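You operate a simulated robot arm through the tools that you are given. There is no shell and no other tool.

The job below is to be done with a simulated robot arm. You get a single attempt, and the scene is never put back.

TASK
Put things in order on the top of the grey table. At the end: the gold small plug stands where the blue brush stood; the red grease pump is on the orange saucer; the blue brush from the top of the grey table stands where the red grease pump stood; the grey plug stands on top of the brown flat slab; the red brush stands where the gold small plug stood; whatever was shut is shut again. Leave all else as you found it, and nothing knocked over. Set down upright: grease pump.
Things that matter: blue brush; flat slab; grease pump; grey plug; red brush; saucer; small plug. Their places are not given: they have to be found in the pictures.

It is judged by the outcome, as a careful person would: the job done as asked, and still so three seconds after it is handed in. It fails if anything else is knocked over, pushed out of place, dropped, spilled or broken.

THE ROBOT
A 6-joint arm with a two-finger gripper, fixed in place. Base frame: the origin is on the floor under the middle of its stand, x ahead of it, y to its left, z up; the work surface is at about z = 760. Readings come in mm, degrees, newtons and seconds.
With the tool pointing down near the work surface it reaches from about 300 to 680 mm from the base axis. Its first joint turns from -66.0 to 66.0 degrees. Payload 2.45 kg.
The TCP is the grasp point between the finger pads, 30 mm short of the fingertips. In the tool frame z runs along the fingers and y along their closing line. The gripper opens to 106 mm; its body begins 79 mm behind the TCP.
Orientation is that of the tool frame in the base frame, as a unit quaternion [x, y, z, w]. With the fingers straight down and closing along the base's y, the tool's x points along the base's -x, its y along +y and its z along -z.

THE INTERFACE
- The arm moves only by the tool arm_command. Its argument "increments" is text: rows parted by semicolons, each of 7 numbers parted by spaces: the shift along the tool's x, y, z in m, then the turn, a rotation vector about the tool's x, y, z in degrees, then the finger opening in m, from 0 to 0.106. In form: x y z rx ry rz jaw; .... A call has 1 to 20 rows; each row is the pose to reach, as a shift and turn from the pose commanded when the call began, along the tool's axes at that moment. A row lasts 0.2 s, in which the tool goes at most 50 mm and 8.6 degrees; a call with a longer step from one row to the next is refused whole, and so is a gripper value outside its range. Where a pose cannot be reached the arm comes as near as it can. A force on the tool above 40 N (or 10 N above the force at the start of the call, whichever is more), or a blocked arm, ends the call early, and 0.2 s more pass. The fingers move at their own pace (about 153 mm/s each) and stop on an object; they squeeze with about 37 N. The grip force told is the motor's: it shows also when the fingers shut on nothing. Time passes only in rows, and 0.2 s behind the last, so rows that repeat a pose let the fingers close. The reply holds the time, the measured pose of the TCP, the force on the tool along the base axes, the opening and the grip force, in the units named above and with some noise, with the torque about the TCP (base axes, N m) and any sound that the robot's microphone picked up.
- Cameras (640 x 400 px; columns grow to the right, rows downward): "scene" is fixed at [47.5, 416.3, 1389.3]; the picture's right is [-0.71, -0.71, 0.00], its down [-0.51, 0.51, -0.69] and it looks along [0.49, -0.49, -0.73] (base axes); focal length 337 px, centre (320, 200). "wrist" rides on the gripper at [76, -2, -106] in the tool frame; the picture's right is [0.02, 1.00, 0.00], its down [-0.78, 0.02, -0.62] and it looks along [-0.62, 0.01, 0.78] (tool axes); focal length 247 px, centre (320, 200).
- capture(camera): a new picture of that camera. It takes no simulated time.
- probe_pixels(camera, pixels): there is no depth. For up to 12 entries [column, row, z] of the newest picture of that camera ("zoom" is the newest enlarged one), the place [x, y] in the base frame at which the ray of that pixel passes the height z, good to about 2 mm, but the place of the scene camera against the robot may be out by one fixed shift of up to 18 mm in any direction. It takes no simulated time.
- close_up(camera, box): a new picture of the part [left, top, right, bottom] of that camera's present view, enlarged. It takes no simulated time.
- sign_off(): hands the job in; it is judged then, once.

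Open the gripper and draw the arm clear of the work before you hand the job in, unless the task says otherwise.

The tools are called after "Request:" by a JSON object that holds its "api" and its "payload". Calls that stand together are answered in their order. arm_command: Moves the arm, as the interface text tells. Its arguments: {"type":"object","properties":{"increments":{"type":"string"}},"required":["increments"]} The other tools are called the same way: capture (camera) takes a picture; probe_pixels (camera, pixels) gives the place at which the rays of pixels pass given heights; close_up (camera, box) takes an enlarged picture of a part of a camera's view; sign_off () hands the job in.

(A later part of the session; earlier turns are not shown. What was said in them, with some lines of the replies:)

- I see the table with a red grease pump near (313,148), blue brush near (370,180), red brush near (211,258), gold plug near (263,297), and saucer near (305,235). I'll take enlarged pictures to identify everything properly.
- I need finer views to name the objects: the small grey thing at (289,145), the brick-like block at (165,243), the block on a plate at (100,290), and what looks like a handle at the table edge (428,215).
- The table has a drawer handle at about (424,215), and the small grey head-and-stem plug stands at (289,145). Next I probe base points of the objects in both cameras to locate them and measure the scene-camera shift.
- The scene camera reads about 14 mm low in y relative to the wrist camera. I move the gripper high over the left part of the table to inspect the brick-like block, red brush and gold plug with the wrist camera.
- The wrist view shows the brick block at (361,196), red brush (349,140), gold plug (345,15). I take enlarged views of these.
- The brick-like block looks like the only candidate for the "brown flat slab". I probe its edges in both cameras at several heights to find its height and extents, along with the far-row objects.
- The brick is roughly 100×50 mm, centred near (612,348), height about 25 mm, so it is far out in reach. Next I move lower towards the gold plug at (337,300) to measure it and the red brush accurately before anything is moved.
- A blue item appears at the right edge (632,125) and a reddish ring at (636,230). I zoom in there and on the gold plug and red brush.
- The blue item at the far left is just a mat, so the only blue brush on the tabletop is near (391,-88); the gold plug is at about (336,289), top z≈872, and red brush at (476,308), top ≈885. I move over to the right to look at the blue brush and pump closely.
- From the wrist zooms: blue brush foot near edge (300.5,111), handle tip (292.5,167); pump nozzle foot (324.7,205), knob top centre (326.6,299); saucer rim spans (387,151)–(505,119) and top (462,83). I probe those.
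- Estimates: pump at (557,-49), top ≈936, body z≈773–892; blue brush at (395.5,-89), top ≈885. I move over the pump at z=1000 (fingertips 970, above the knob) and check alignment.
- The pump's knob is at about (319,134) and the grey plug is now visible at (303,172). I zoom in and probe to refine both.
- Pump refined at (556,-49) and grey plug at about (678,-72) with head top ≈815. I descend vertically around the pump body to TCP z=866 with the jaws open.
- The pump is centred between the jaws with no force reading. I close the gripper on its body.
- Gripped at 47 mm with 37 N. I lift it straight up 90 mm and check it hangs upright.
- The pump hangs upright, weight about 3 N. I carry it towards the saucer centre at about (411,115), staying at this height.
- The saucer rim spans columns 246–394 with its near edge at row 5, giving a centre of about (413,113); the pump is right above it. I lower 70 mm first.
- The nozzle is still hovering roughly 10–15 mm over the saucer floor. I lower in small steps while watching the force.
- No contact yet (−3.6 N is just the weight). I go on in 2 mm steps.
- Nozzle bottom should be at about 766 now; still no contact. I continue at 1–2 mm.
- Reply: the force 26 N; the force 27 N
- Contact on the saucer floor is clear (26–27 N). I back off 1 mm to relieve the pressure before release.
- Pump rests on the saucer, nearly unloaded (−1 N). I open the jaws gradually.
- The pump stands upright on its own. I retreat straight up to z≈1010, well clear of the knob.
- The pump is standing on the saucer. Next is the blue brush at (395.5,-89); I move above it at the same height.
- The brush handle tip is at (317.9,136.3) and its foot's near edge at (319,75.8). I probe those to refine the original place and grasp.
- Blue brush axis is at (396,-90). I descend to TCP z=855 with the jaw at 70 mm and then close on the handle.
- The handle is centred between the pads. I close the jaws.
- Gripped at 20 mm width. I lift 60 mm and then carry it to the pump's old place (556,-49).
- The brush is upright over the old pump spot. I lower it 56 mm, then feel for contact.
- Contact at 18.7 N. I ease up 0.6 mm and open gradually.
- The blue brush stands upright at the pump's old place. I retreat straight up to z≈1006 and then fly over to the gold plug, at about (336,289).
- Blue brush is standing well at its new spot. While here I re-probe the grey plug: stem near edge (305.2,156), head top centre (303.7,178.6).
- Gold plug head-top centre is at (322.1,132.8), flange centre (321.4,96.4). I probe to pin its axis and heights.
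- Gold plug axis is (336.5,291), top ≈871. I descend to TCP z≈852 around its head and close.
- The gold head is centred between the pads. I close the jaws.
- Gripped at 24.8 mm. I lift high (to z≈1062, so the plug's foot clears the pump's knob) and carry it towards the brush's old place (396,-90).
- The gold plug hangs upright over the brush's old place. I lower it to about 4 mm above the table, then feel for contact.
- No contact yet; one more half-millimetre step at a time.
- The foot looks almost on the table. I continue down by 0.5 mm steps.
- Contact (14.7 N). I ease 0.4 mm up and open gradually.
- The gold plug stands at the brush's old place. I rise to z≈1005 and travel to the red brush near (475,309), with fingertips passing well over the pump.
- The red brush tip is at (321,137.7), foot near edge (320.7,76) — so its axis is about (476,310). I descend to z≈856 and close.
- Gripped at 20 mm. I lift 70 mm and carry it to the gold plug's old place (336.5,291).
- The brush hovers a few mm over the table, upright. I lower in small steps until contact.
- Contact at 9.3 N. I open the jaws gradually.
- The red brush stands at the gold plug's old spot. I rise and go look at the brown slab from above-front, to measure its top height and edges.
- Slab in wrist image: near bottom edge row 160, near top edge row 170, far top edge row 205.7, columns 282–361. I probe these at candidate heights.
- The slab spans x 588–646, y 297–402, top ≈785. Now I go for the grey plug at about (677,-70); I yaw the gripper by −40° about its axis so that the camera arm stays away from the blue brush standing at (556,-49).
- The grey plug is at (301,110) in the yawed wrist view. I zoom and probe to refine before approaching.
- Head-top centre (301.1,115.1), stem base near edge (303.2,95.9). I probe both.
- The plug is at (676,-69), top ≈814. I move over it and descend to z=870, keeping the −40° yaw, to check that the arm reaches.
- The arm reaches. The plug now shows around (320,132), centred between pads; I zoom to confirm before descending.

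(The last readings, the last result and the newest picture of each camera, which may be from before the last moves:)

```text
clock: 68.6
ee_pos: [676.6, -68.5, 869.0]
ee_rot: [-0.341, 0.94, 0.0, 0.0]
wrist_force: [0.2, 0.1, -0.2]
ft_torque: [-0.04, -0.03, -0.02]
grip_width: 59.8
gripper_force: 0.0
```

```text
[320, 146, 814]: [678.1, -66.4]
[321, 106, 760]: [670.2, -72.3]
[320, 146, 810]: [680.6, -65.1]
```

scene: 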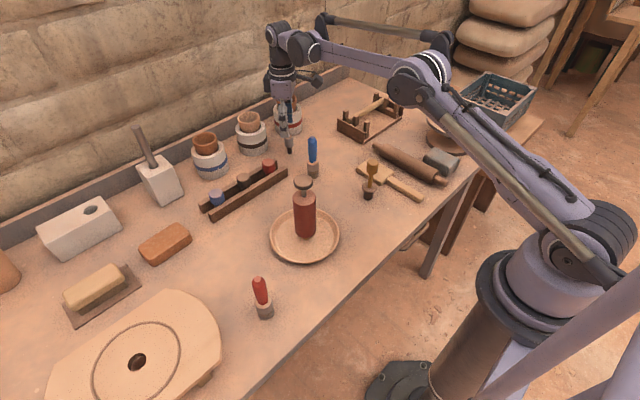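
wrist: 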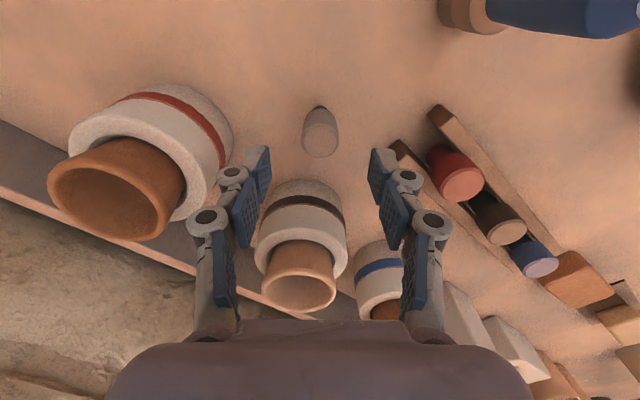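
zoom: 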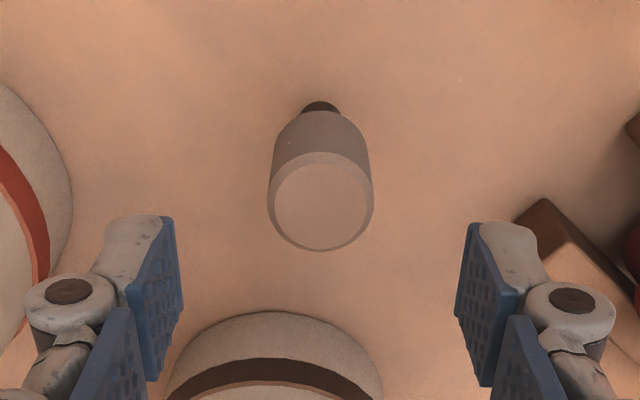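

The head-top centre is at (320,142): aligned. I descend to TCP z≈802 around its head (fingertips ≈772).

Request:
{"api": "arm_command", "payload": {"increments": "0 0 0.03 0 0 0 0.06; 0 0 0.055 0 0 0 0.06; 0 0 0.068 0 0 0 0.06; 0 0 0.068 0 0 0 0.06; 0 0 0.068 0 0 0 0.06"}}

Request:
{"api": "capture", "payload": {"camera": "wrist"}}

Request:
{"api": "close_up", "payload": {"camera": "scene", "box": [240, 90, 340, 180]}}

```text
clock: 69.8
ee_pos: [676.8, -68.1, 801.6]
ee_rot: [-0.342, 0.94, 0.001, 0.0]
wrist_force: [-1.0, 0.6, -0.7]
ft_torque: [0.0, -0.02, 0.0]
grip_width: 60.2
gripper_force: 0.0
```

```text
taken
```

wrist: 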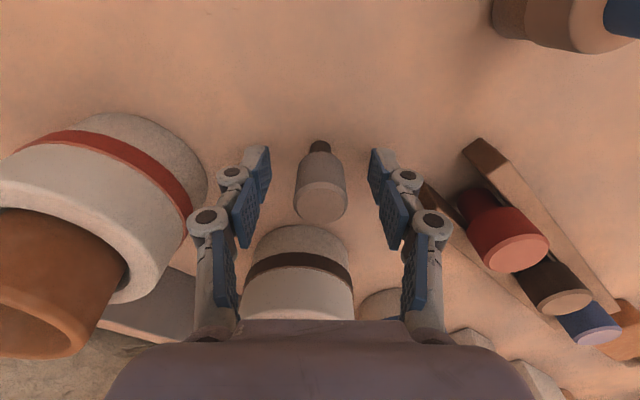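

```text
4.44 times, centred on (290, 135) of scene
```

zoom: 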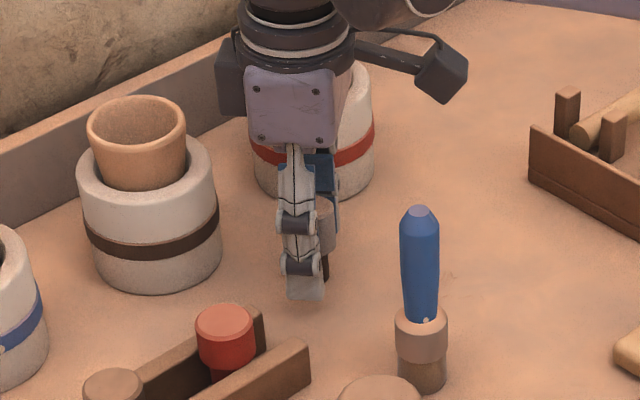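

The plug sits centred at (321,190) between the pads, clear of the pots. I close the jaws.

Request:
{"api": "arm_command", "payload": {"increments": "0 0 0 0 0 0 0.045; 0 0 0 0 0 0 0.032; 0 0 0 0 0 0 0.018; 0 0 0 0 0 0 0.012; 0 0 0 0 0 0 0.012"}}

Request:
{"api": "capture", "payload": {"camera": "wrist"}}

```text
clock: 71.0
ee_pos: [676.3, -68.5, 802.6]
ee_rot: [-0.342, 0.94, 0.0, 0.0]
wrist_force: [-0.9, 0.5, 1.4]
ft_torque: [0.0, -0.02, -0.02]
grip_width: 22.8
gripper_force: 36.6
```

```text
taken
```

wrist: 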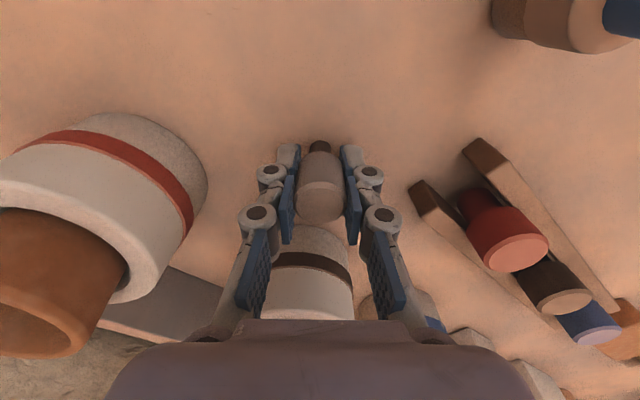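

Gripped at 22.8 mm. I lift it, drawing inward first, and carry it at z≈950 around to just in front of the slab (596,323), passing above the rack and the brush.

Request:
{"api": "arm_command", "payload": {"increments": "0 0 -0.01 0 0 0 0.012; 0 0 -0.04 0 0 0 0.012; 0 0 -0.08 0 0 0 0.012; 0.0051 0.0173 -0.115 0 0 0 0.012; 0.0081 0.0525 -0.148 0 0 0 0.012; 0.0086 0.0986 -0.148 0 0 0 0.012; 0.0028 0.146 -0.148 0 0 0 0.012; -0.0169 0.1882 -0.148 0 0 0 0.012; -0.0441 0.2267 -0.148 0 0 0 0.012; -0.075 0.2635 -0.148 0 0 0 0.012; -0.1074 0.299 -0.148 0 0 0 0.012; -0.1414 0.3318 -0.148 0 0 0 0.012; -0.1684 0.3483 -0.148 0 0 0 0.012; -0.1908 0.3517 -0.148 0 0 0 0.012; -0.1908 0.3517 -0.148 0 0 0 0.012; -0.1908 0.3517 -0.148 0 0 0 0.012"}}

Request:
{"api": "capture", "payload": {"camera": "wrist"}}

Request:
{"api": "capture", "payload": {"camera": "scene"}}

```text
clock: 74.4
ee_pos: [597.3, 325.3, 950.5]
ee_rot: [-0.343, 0.939, 0.0, 0.0]
wrist_force: [0.5, -0.6, -0.1]
ft_torque: [-0.02, 0.01, 0.0]
grip_width: 22.9
gripper_force: 37.1
```

```text
taken
```

wrist: 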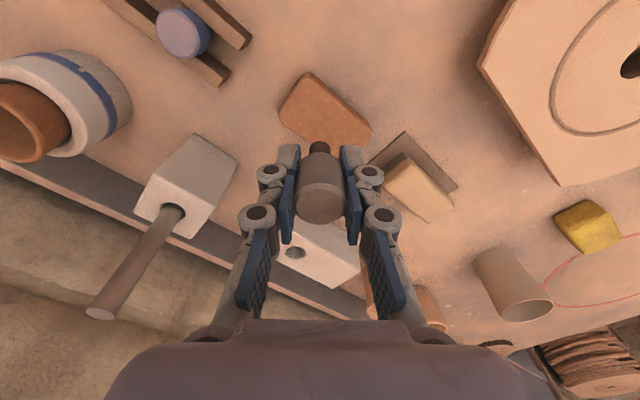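

```text
taken
```

scene: 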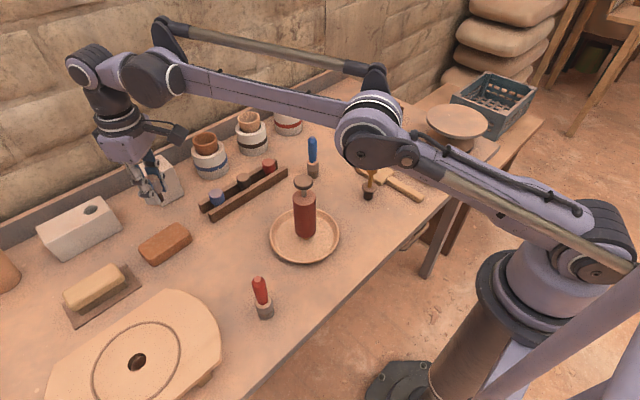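

The plug hangs upright. The mallet-like handle at (100,310) stands up nearby, so I probe its location and the slab's edges from this view before lowering.

Request:
{"api": "probe_pixels", "payload": {"camera": "wrist", "pixels": [[173, 215, 830], [100, 312, 930], [100, 312, 900], [310, 73, 785], [372, 127, 785], [279, 112, 785], [340, 160, 785], [323, 112, 785]]}}

Request:
{"api": "close_up", "payload": {"camera": "wrist", "box": [240, 50, 400, 240]}}

```text
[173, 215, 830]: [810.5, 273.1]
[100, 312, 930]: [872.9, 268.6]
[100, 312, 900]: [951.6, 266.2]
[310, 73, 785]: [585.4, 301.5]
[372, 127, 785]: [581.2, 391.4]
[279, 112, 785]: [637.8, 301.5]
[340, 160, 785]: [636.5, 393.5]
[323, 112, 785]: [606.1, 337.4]
```

```text
2.11 times, centred on (320, 145) of wrist
```

zoom: 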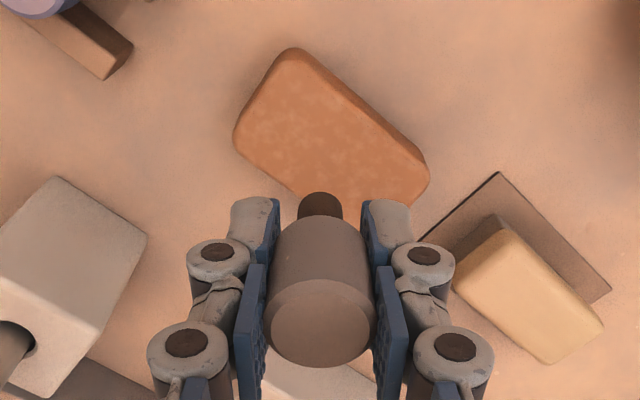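

The mallet handle is well beyond (x>770), so no conflict; the slab top spans about x 585–640, y 299–400. I move to (606,333) and lower to TCP z=860, checking that the reach holds.

Request:
{"api": "arm_command", "payload": {"increments": "-0.007 0.0006 0.02 0 0 0 0.012; -0.0141 0.0012 0.05 0 0 0 0.012; -0.0141 0.0012 0.08 0 0 0 0.012; -0.0141 0.0012 0.09 0 0 0 0.012; -0.0141 0.0012 0.09 0 0 0 0.012"}}

Request:
{"api": "capture", "payload": {"camera": "wrist"}}

Request:
{"api": "close_up", "payload": {"camera": "scene", "box": [100, 160, 220, 280]}}

```text
clock: 75.6
ee_pos: [606.2, 332.6, 859.8]
ee_rot: [-0.342, 0.94, 0.0, 0.0]
wrist_force: [-0.5, -0.1, -0.6]
ft_torque: [0.04, 0.02, 0.03]
grip_width: 22.9
gripper_force: 37.6
```

```text
taken
```

wrist: 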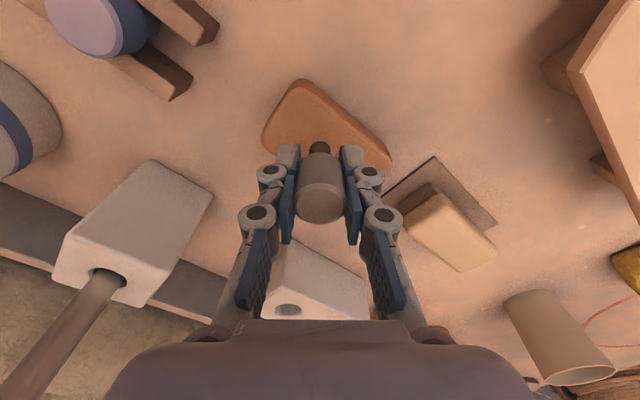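

```text
3.33 times, centred on (160, 220) of scene
```

zoom: 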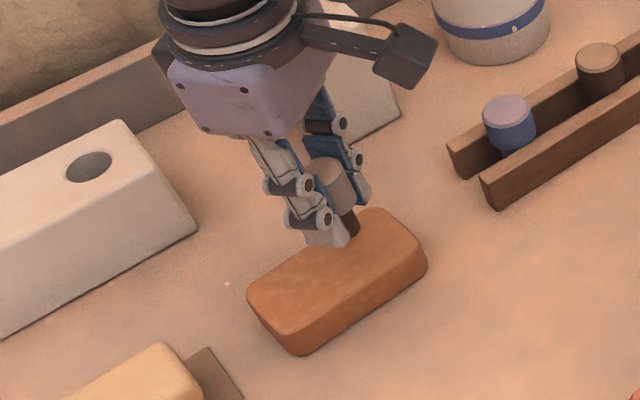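

Reach holds at (606,333). I lower to about 5 mm above the slab top, then feel for contact in small steps.

Request:
{"api": "arm_command", "payload": {"increments": "0 0 0.01 0 0 0 0.012; 0 0 0.02 0 0 0 0.012; 0 0 0.026 0 0 0 0.012; 0 0 0.026 0 0 0 0.012"}}

Request:
{"api": "arm_command", "payload": {"increments": "0 0 0.001 0 0 0 0.012; 0 0 0.002 0 0 0 0.012"}}

Request:
{"api": "arm_command", "payload": {"increments": "0 0 0.001 0 0 0 0.012; 0 0 0.0015 0 0 0 0.012"}}

```text
clock: 76.6
ee_pos: [605.1, 333.3, 832.3]
ee_rot: [-0.342, 0.94, 0.0, -0.001]
wrist_force: [0.8, 0.4, 0.0]
ft_torque: [0.01, 0.0, 0.0]
grip_width: 23.1
gripper_force: 37.1
```

```text
clock: 77.2
ee_pos: [606.8, 332.6, 831.3]
ee_rot: [-0.341, 0.94, -0.001, 0.0]
wrist_force: [-0.1, 0.0, 0.1]
ft_torque: [0.01, 0.02, -0.03]
grip_width: 23.0
gripper_force: 36.9
```

```text
clock: 77.8
ee_pos: [607.5, 332.8, 830.4]
ee_rot: [-0.342, 0.94, -0.001, 0.0]
wrist_force: [0.6, -0.1, 12.7]
ft_torque: [0.04, 0.0, 0.01]
grip_width: 22.7
gripper_force: 36.6
```

Contact at 12.7 N (slab top ≈788). I check the picture before letting go.

Request:
{"api": "arm_command", "payload": {"increments": "0 0 -0.0004 0 0 0 0.012; 0 0 -0.0004 0 0 0 0.012"}}

Request:
{"api": "capture", "payload": {"camera": "wrist"}}

Request:
{"api": "close_up", "payload": {"camera": "scene", "box": [110, 180, 210, 280]}}

Request:
{"api": "close_up", "payload": {"camera": "wrist", "box": [240, 80, 400, 240]}}

```text
clock: 78.4
ee_pos: [606.6, 332.2, 829.8]
ee_rot: [-0.342, 0.94, 0.0, 0.0]
wrist_force: [2.3, 0.4, 13.0]
ft_torque: [-0.03, -0.04, 0.0]
grip_width: 22.9
gripper_force: 37.0
```

```text
taken
```

wrist: 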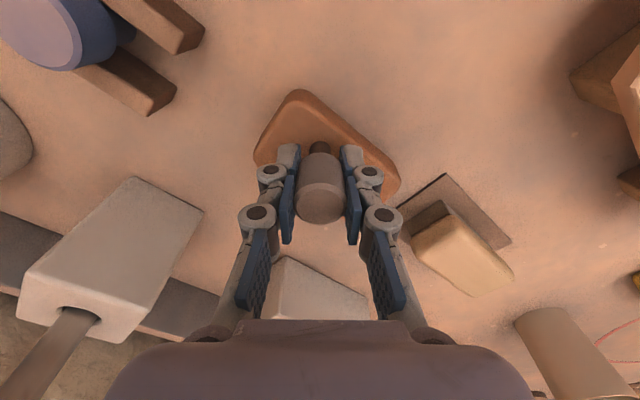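

```text
4.00 times, centred on (160, 230) of scene
```

zoom: 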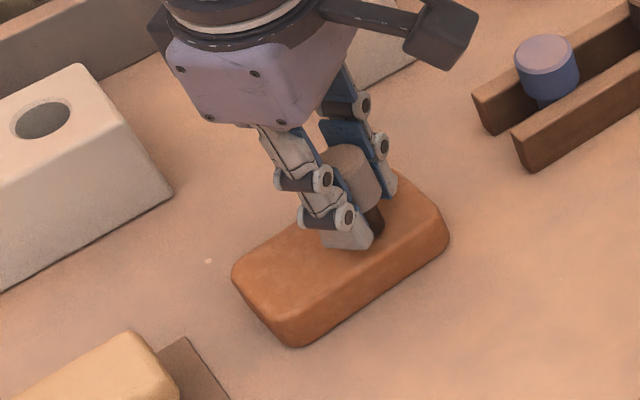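

```text
2.50 times, centred on (320, 160) of wrist
```

zoom: 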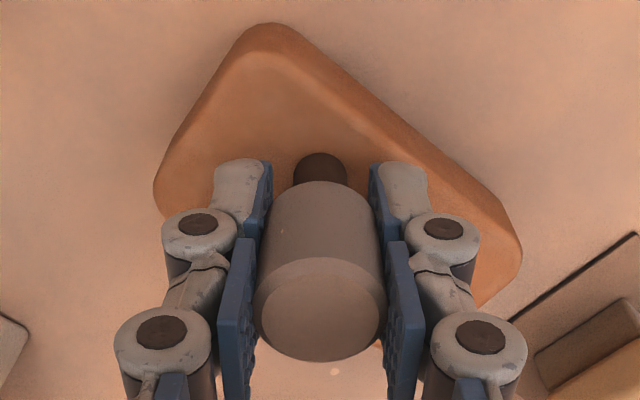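

Still 13 N of pressing, so I ease another 0.4 mm up before opening.

Request:
{"api": "arm_command", "payload": {"increments": "0 0 -0.0003 0 0 0 0.012; 0 0 -0.0003 0 0 0 0.012"}}

```text
clock: 79.0
ee_pos: [606.9, 332.6, 831.5]
ee_rot: [-0.342, 0.94, 0.0, 0.0]
wrist_force: [-1.2, -1.1, 11.2]
ft_torque: [-0.05, 0.04, 0.01]
grip_width: 22.8
gripper_force: 37.2
```

Still 11 N. The stretched arm seems softer here; I ease up another 0.5 mm.

Request:
{"api": "arm_command", "payload": {"increments": "0 0 -0.0005 0 0 0 0.012; 0 0 -0.0005 0 0 0 0.012"}}

```text
clock: 79.6
ee_pos: [605.5, 332.0, 832.6]
ee_rot: [-0.342, 0.94, -0.001, -0.001]
wrist_force: [-0.5, -1.0, 2.5]
ft_torque: [-0.04, 0.04, 0.02]
grip_width: 22.6
gripper_force: 36.7
```

Pressing is down to 2.5 N. Now I open the jaws gradually.

Request:
{"api": "arm_command", "payload": {"increments": "0 0 0 0 0 0 0.0245; 0 0 0 0 0 0 0.028; 0 0 0 0 0 0 0.036; 0 0 0 0 0 0 0.05; 0 0 0 0 0 0 0.06; 0 0 0 0 0 0 0.06"}}

Request:
{"api": "capture", "payload": {"camera": "wrist"}}

Request:
{"api": "close_up", "payload": {"camera": "scene", "box": [110, 180, 210, 280]}}

```text
clock: 81.0
ee_pos: [606.9, 333.6, 833.3]
ee_rot: [-0.342, 0.94, 0.0, 0.0]
wrist_force: [-0.3, -0.1, 0.7]
ft_torque: [-0.01, 0.01, 0.0]
grip_width: 60.0
gripper_force: 0.1
```

```text
taken
```

wrist: 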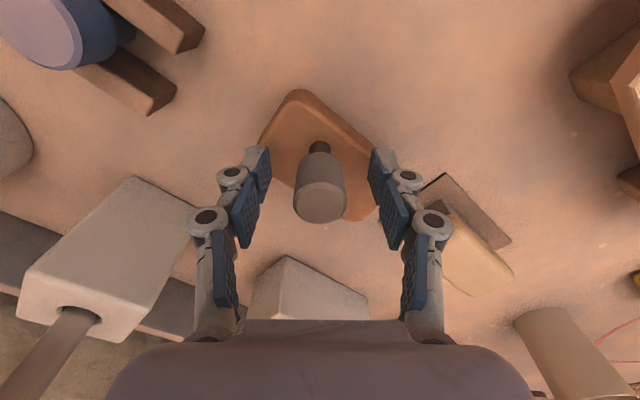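

```text
4.00 times, centred on (160, 230) of scene
```

zoom: 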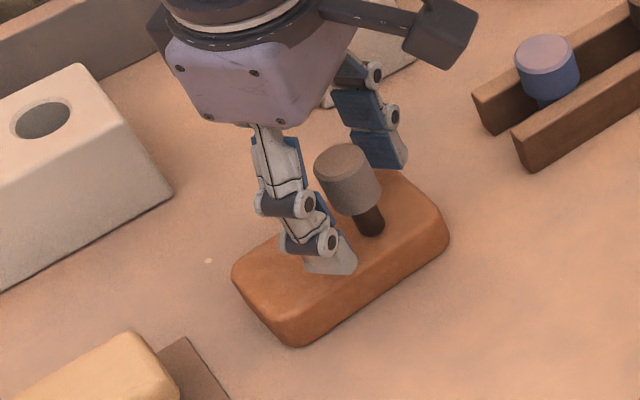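

The grey plug stands on the slab. I retreat straight up.

Request:
{"api": "arm_command", "payload": {"increments": "0 0 -0.015 0 0 0 0.06; 0 0 -0.035 0 0 0 0.06; 0 0 -0.07 0 0 0 0.06; 0 0 -0.11 0 0 0 0.06; 0 0 -0.13 0 0 0 0.06; 0 0 -0.13 0 0 0 0.06"}}

Request:
{"api": "capture", "payload": {"camera": "wrist"}}

Request:
{"api": "capture", "payload": {"camera": "scene"}}

Request:
{"api": "close_up", "payload": {"camera": "scene", "box": [110, 180, 210, 280]}}

```text
clock: 82.4
ee_pos: [597.5, 328.9, 958.8]
ee_rot: [-0.342, 0.94, -0.001, 0.0]
wrist_force: [0.1, -0.5, 0.4]
ft_torque: [-0.01, 0.0, 0.02]
grip_width: 60.0
gripper_force: 0.1
out of reach, approached as far as the arm can: row 4, 5, 6
```

```text
taken
```

wrist: 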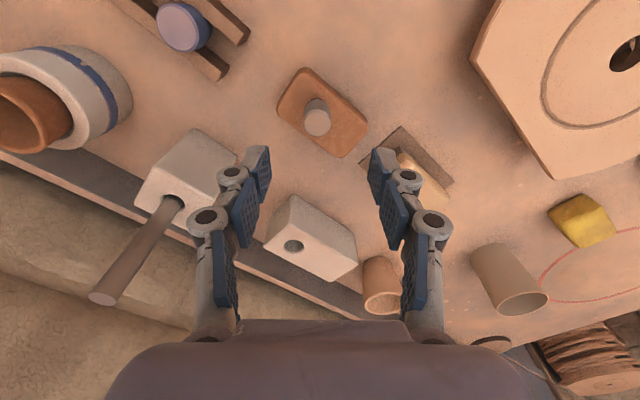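

```text
taken
```

scene: 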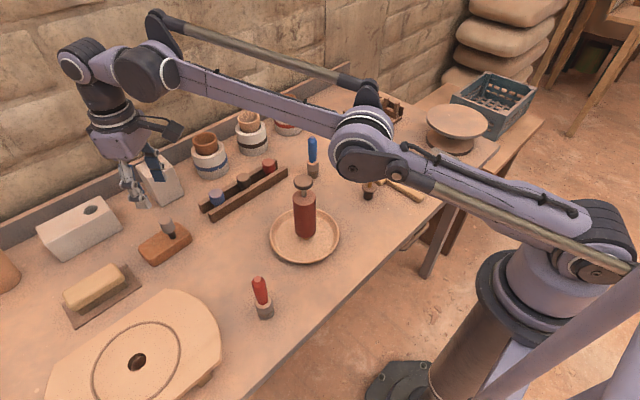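

```text
4.00 times, centred on (160, 230) of scene
```

zoom: 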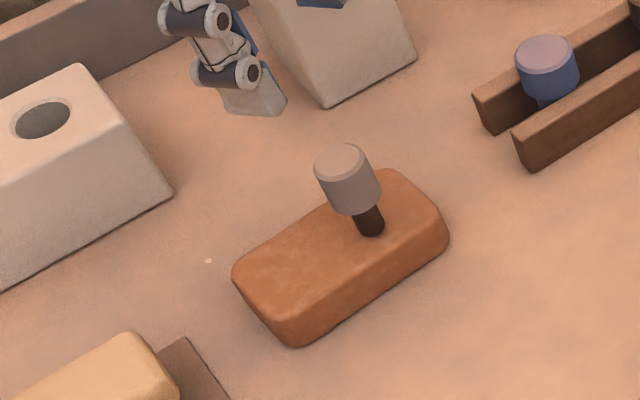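

The plug stands on the slab. I zoom in tightly to verify that it isn't leaning, and move inward away from the reach limit.

Request:
{"api": "close_up", "payload": {"camera": "scene", "box": [145, 205, 195, 250]}}

Request:
{"api": "close_up", "payload": {"camera": "wrist", "box": [260, 50, 380, 170]}}

Request:
{"api": "close_up", "payload": {"camera": "scene", "box": [240, 265, 290, 325]}}

Request:
{"api": "close_up", "payload": {"camera": "scene", "box": [260, 130, 400, 270]}}

```text
8.89 times, centred on (170, 228) of scene
```

zoom: 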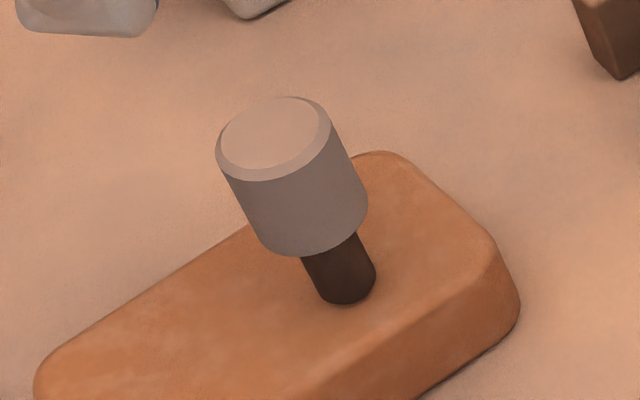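

```text
3.33 times, centred on (320, 110) of wrist
```

zoom: 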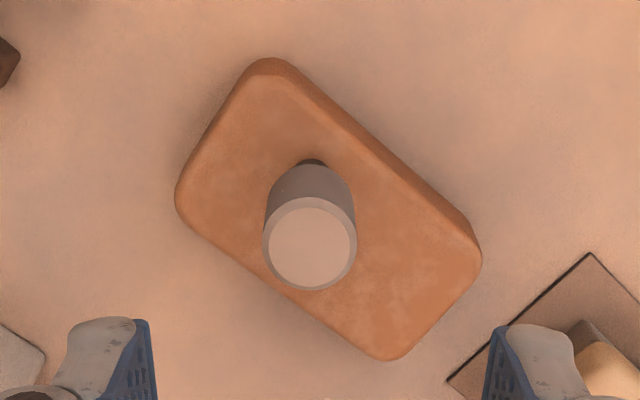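

```text
6.67 times, centred on (265, 295) of scene
```

zoom: 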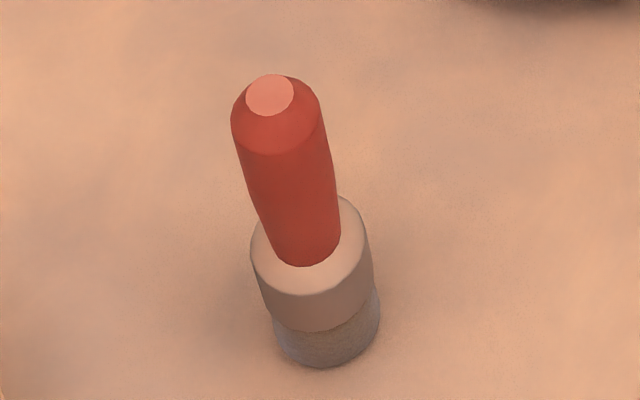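

```text
2.86 times, centred on (330, 200) of scene
```

zoom: 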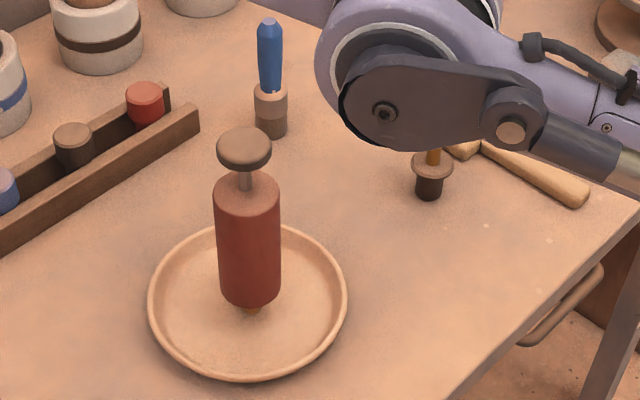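

Everything set so far looks upright. I draw inward to a comfortable pose, restore some height, and turn the camera toward the left end of the table to make sure no other "brown flat slab" candidate exists there.

Request:
{"api": "arm_command", "payload": {"increments": "0.0335 0.0184 0 0 0 -6 0.06; 0.067 0.0368 0 0 0 -12 0.06; 0.1 0.055 0 0 0 -18 0.06; 0.1342 0.0735 0 0 0 -24 0.06; 0.1342 0.0735 -0.02 0 0 -32 0.06; 0.1342 0.0735 -0.04 0 0 -40 0.06; 0.1342 0.0735 -0.04 0 0 -40 0.06; 0.1342 0.0735 -0.04 0 0 -40 0.06"}}

Request:
{"api": "capture", "payload": {"camera": "wrist"}}

Request:
{"api": "capture", "payload": {"camera": "scene"}}

```text
clock: 84.2
ee_pos: [447.5, 298.2, 999.7]
ee_rot: [-0.643, 0.766, 0.0, 0.0]
wrist_force: [-0.3, 0.2, 0.1]
ft_torque: [0.03, 0.03, -0.02]
grip_width: 60.0
gripper_force: 0.0
```

```text
taken
```

wrist: 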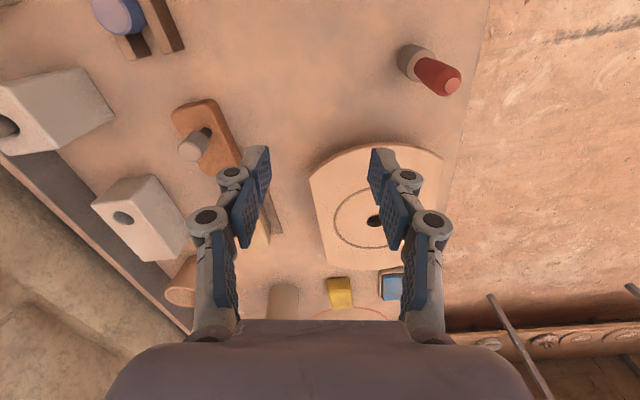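

```text
taken
```

scene: 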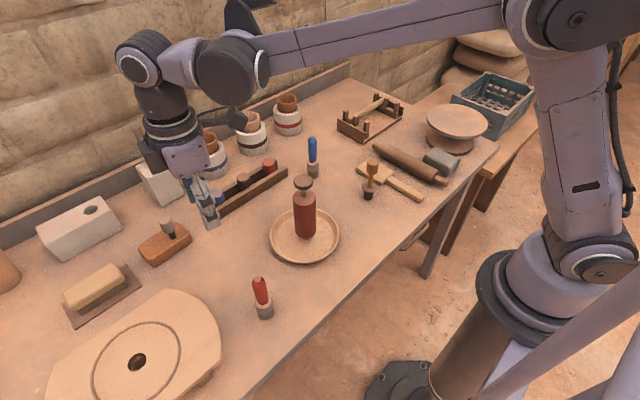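

No other brown slab is there—only the pale wheel bat, yellow lump and mats—so the brick-like block is right. I now raise the arm, open the gripper and return it near the starting pose, clear of the work, then do a last check.

Request:
{"api": "arm_command", "payload": {"increments": "0 0 -0.04 0 0 0 0.06; 0.03 -0.003 -0.06 0 0 7 0.06; 0.065 -0.006 -0.06 0 0 14 0.06; 0.1 -0.009 -0.06 0 0 21 0.06; 0.135 -0.0127 -0.06 0 0 28 0.06; 0.17 -0.016 -0.06 0 0 35 0.06; 0.205 -0.0193 -0.06 0 0 42 0.06; 0.24 -0.0226 -0.06 0 0 49 0.06; 0.275 -0.0259 -0.06 0 0 56 0.06; 0.305 -0.0287 -0.06 0 0 63 0.08; 0.3327 -0.0313 -0.06 0 0 70 0.106; 0.3327 -0.0313 -0.06 0 0 77 0.106; 0.3327 -0.0313 -0.06 0 0 80 0.106; 0.3327 -0.0313 -0.06 0 0 80 0.106"}}

Request:
{"api": "capture", "payload": {"camera": "wrist"}}

Request:
{"api": "capture", "payload": {"camera": "scene"}}

Request:
{"api": "close_up", "payload": {"camera": "scene", "box": [260, 120, 420, 270]}}

Request:
{"api": "close_up", "payload": {"camera": "scene", "box": [100, 180, 290, 330]}}

```text
clock: 87.2
ee_pos: [418.9, -34.3, 1060.2]
ee_rot: [0.0, 1.0, 0.001, 0.0]
wrist_force: [0.6, -0.4, 0.3]
ft_torque: [0.04, -0.02, 0.02]
grip_width: 106.0
gripper_force: 0.1
```

```text
taken
```

wrist: 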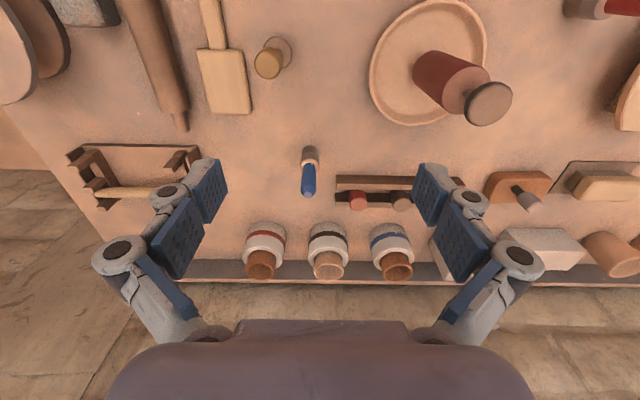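

```text
taken
```

scene: 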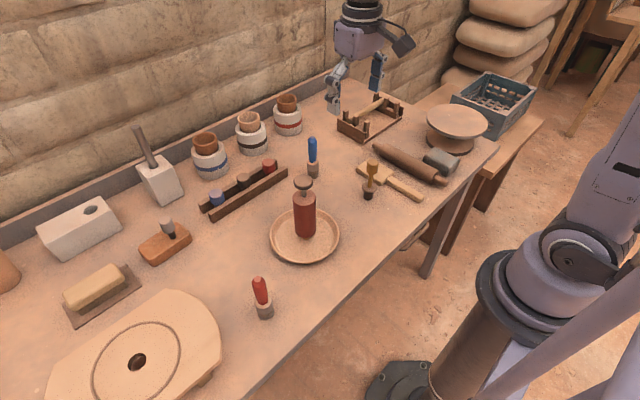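

```text
2.67 times, centred on (340, 195) of scene
```

zoom: 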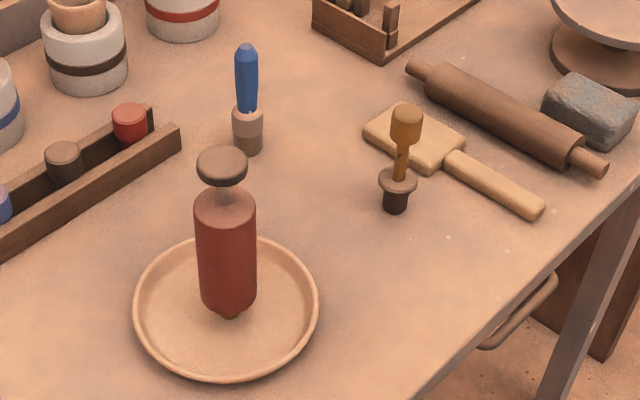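

```text
2.67 times, centred on (195, 255) of scene
```

zoom: 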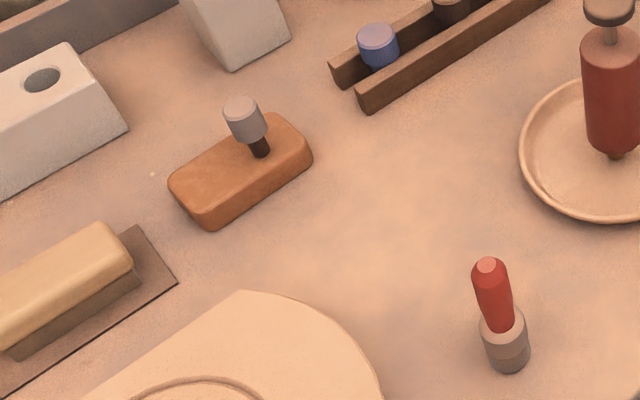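

The pump stands on the saucer at (305,215). The blue brush (313,160), gold plug (370,180) and red brush (263,298) stand at their new places, and the grey plug is on the slab at (167,230). The drawer is still shut, the arm is clear and the gripper is open, so I hand the job in.

Request:
{"api": "sign_off", "payload": {}}

```text
The job is handed in.
```

I finished all five moves and handed the job in. In the last pictures, everything was standing upright and nothing had been knocked over.

| Object | Where it stands now |
|---|---|
| Red grease pump | upright, close to the middle of the orange saucer |
| Blue brush | where the grease pump stood |
| Gold small plug | where the blue brush stood |
| Red brush | where the gold plug stood |
| Grey plug | on top of the brown slab, a little off its centre |

- **Which slab:** nothing on the table was labelled, so I took the brick-like block as the "brown flat slab". It was the only brown block of that kind I could see. I did not open the drawer to look for another.
- **Plug position:** the slab's middle is beyond the arm's stated reach, so I set the grey plug on the nearer part. It stands about 20 mm in from the nearest edge.
- **Everything else:** the table drawer stayed shut throughout. The saucer shows no shift between the first and last pictures. The arm is back near its start, well above the table, with the gripper open.
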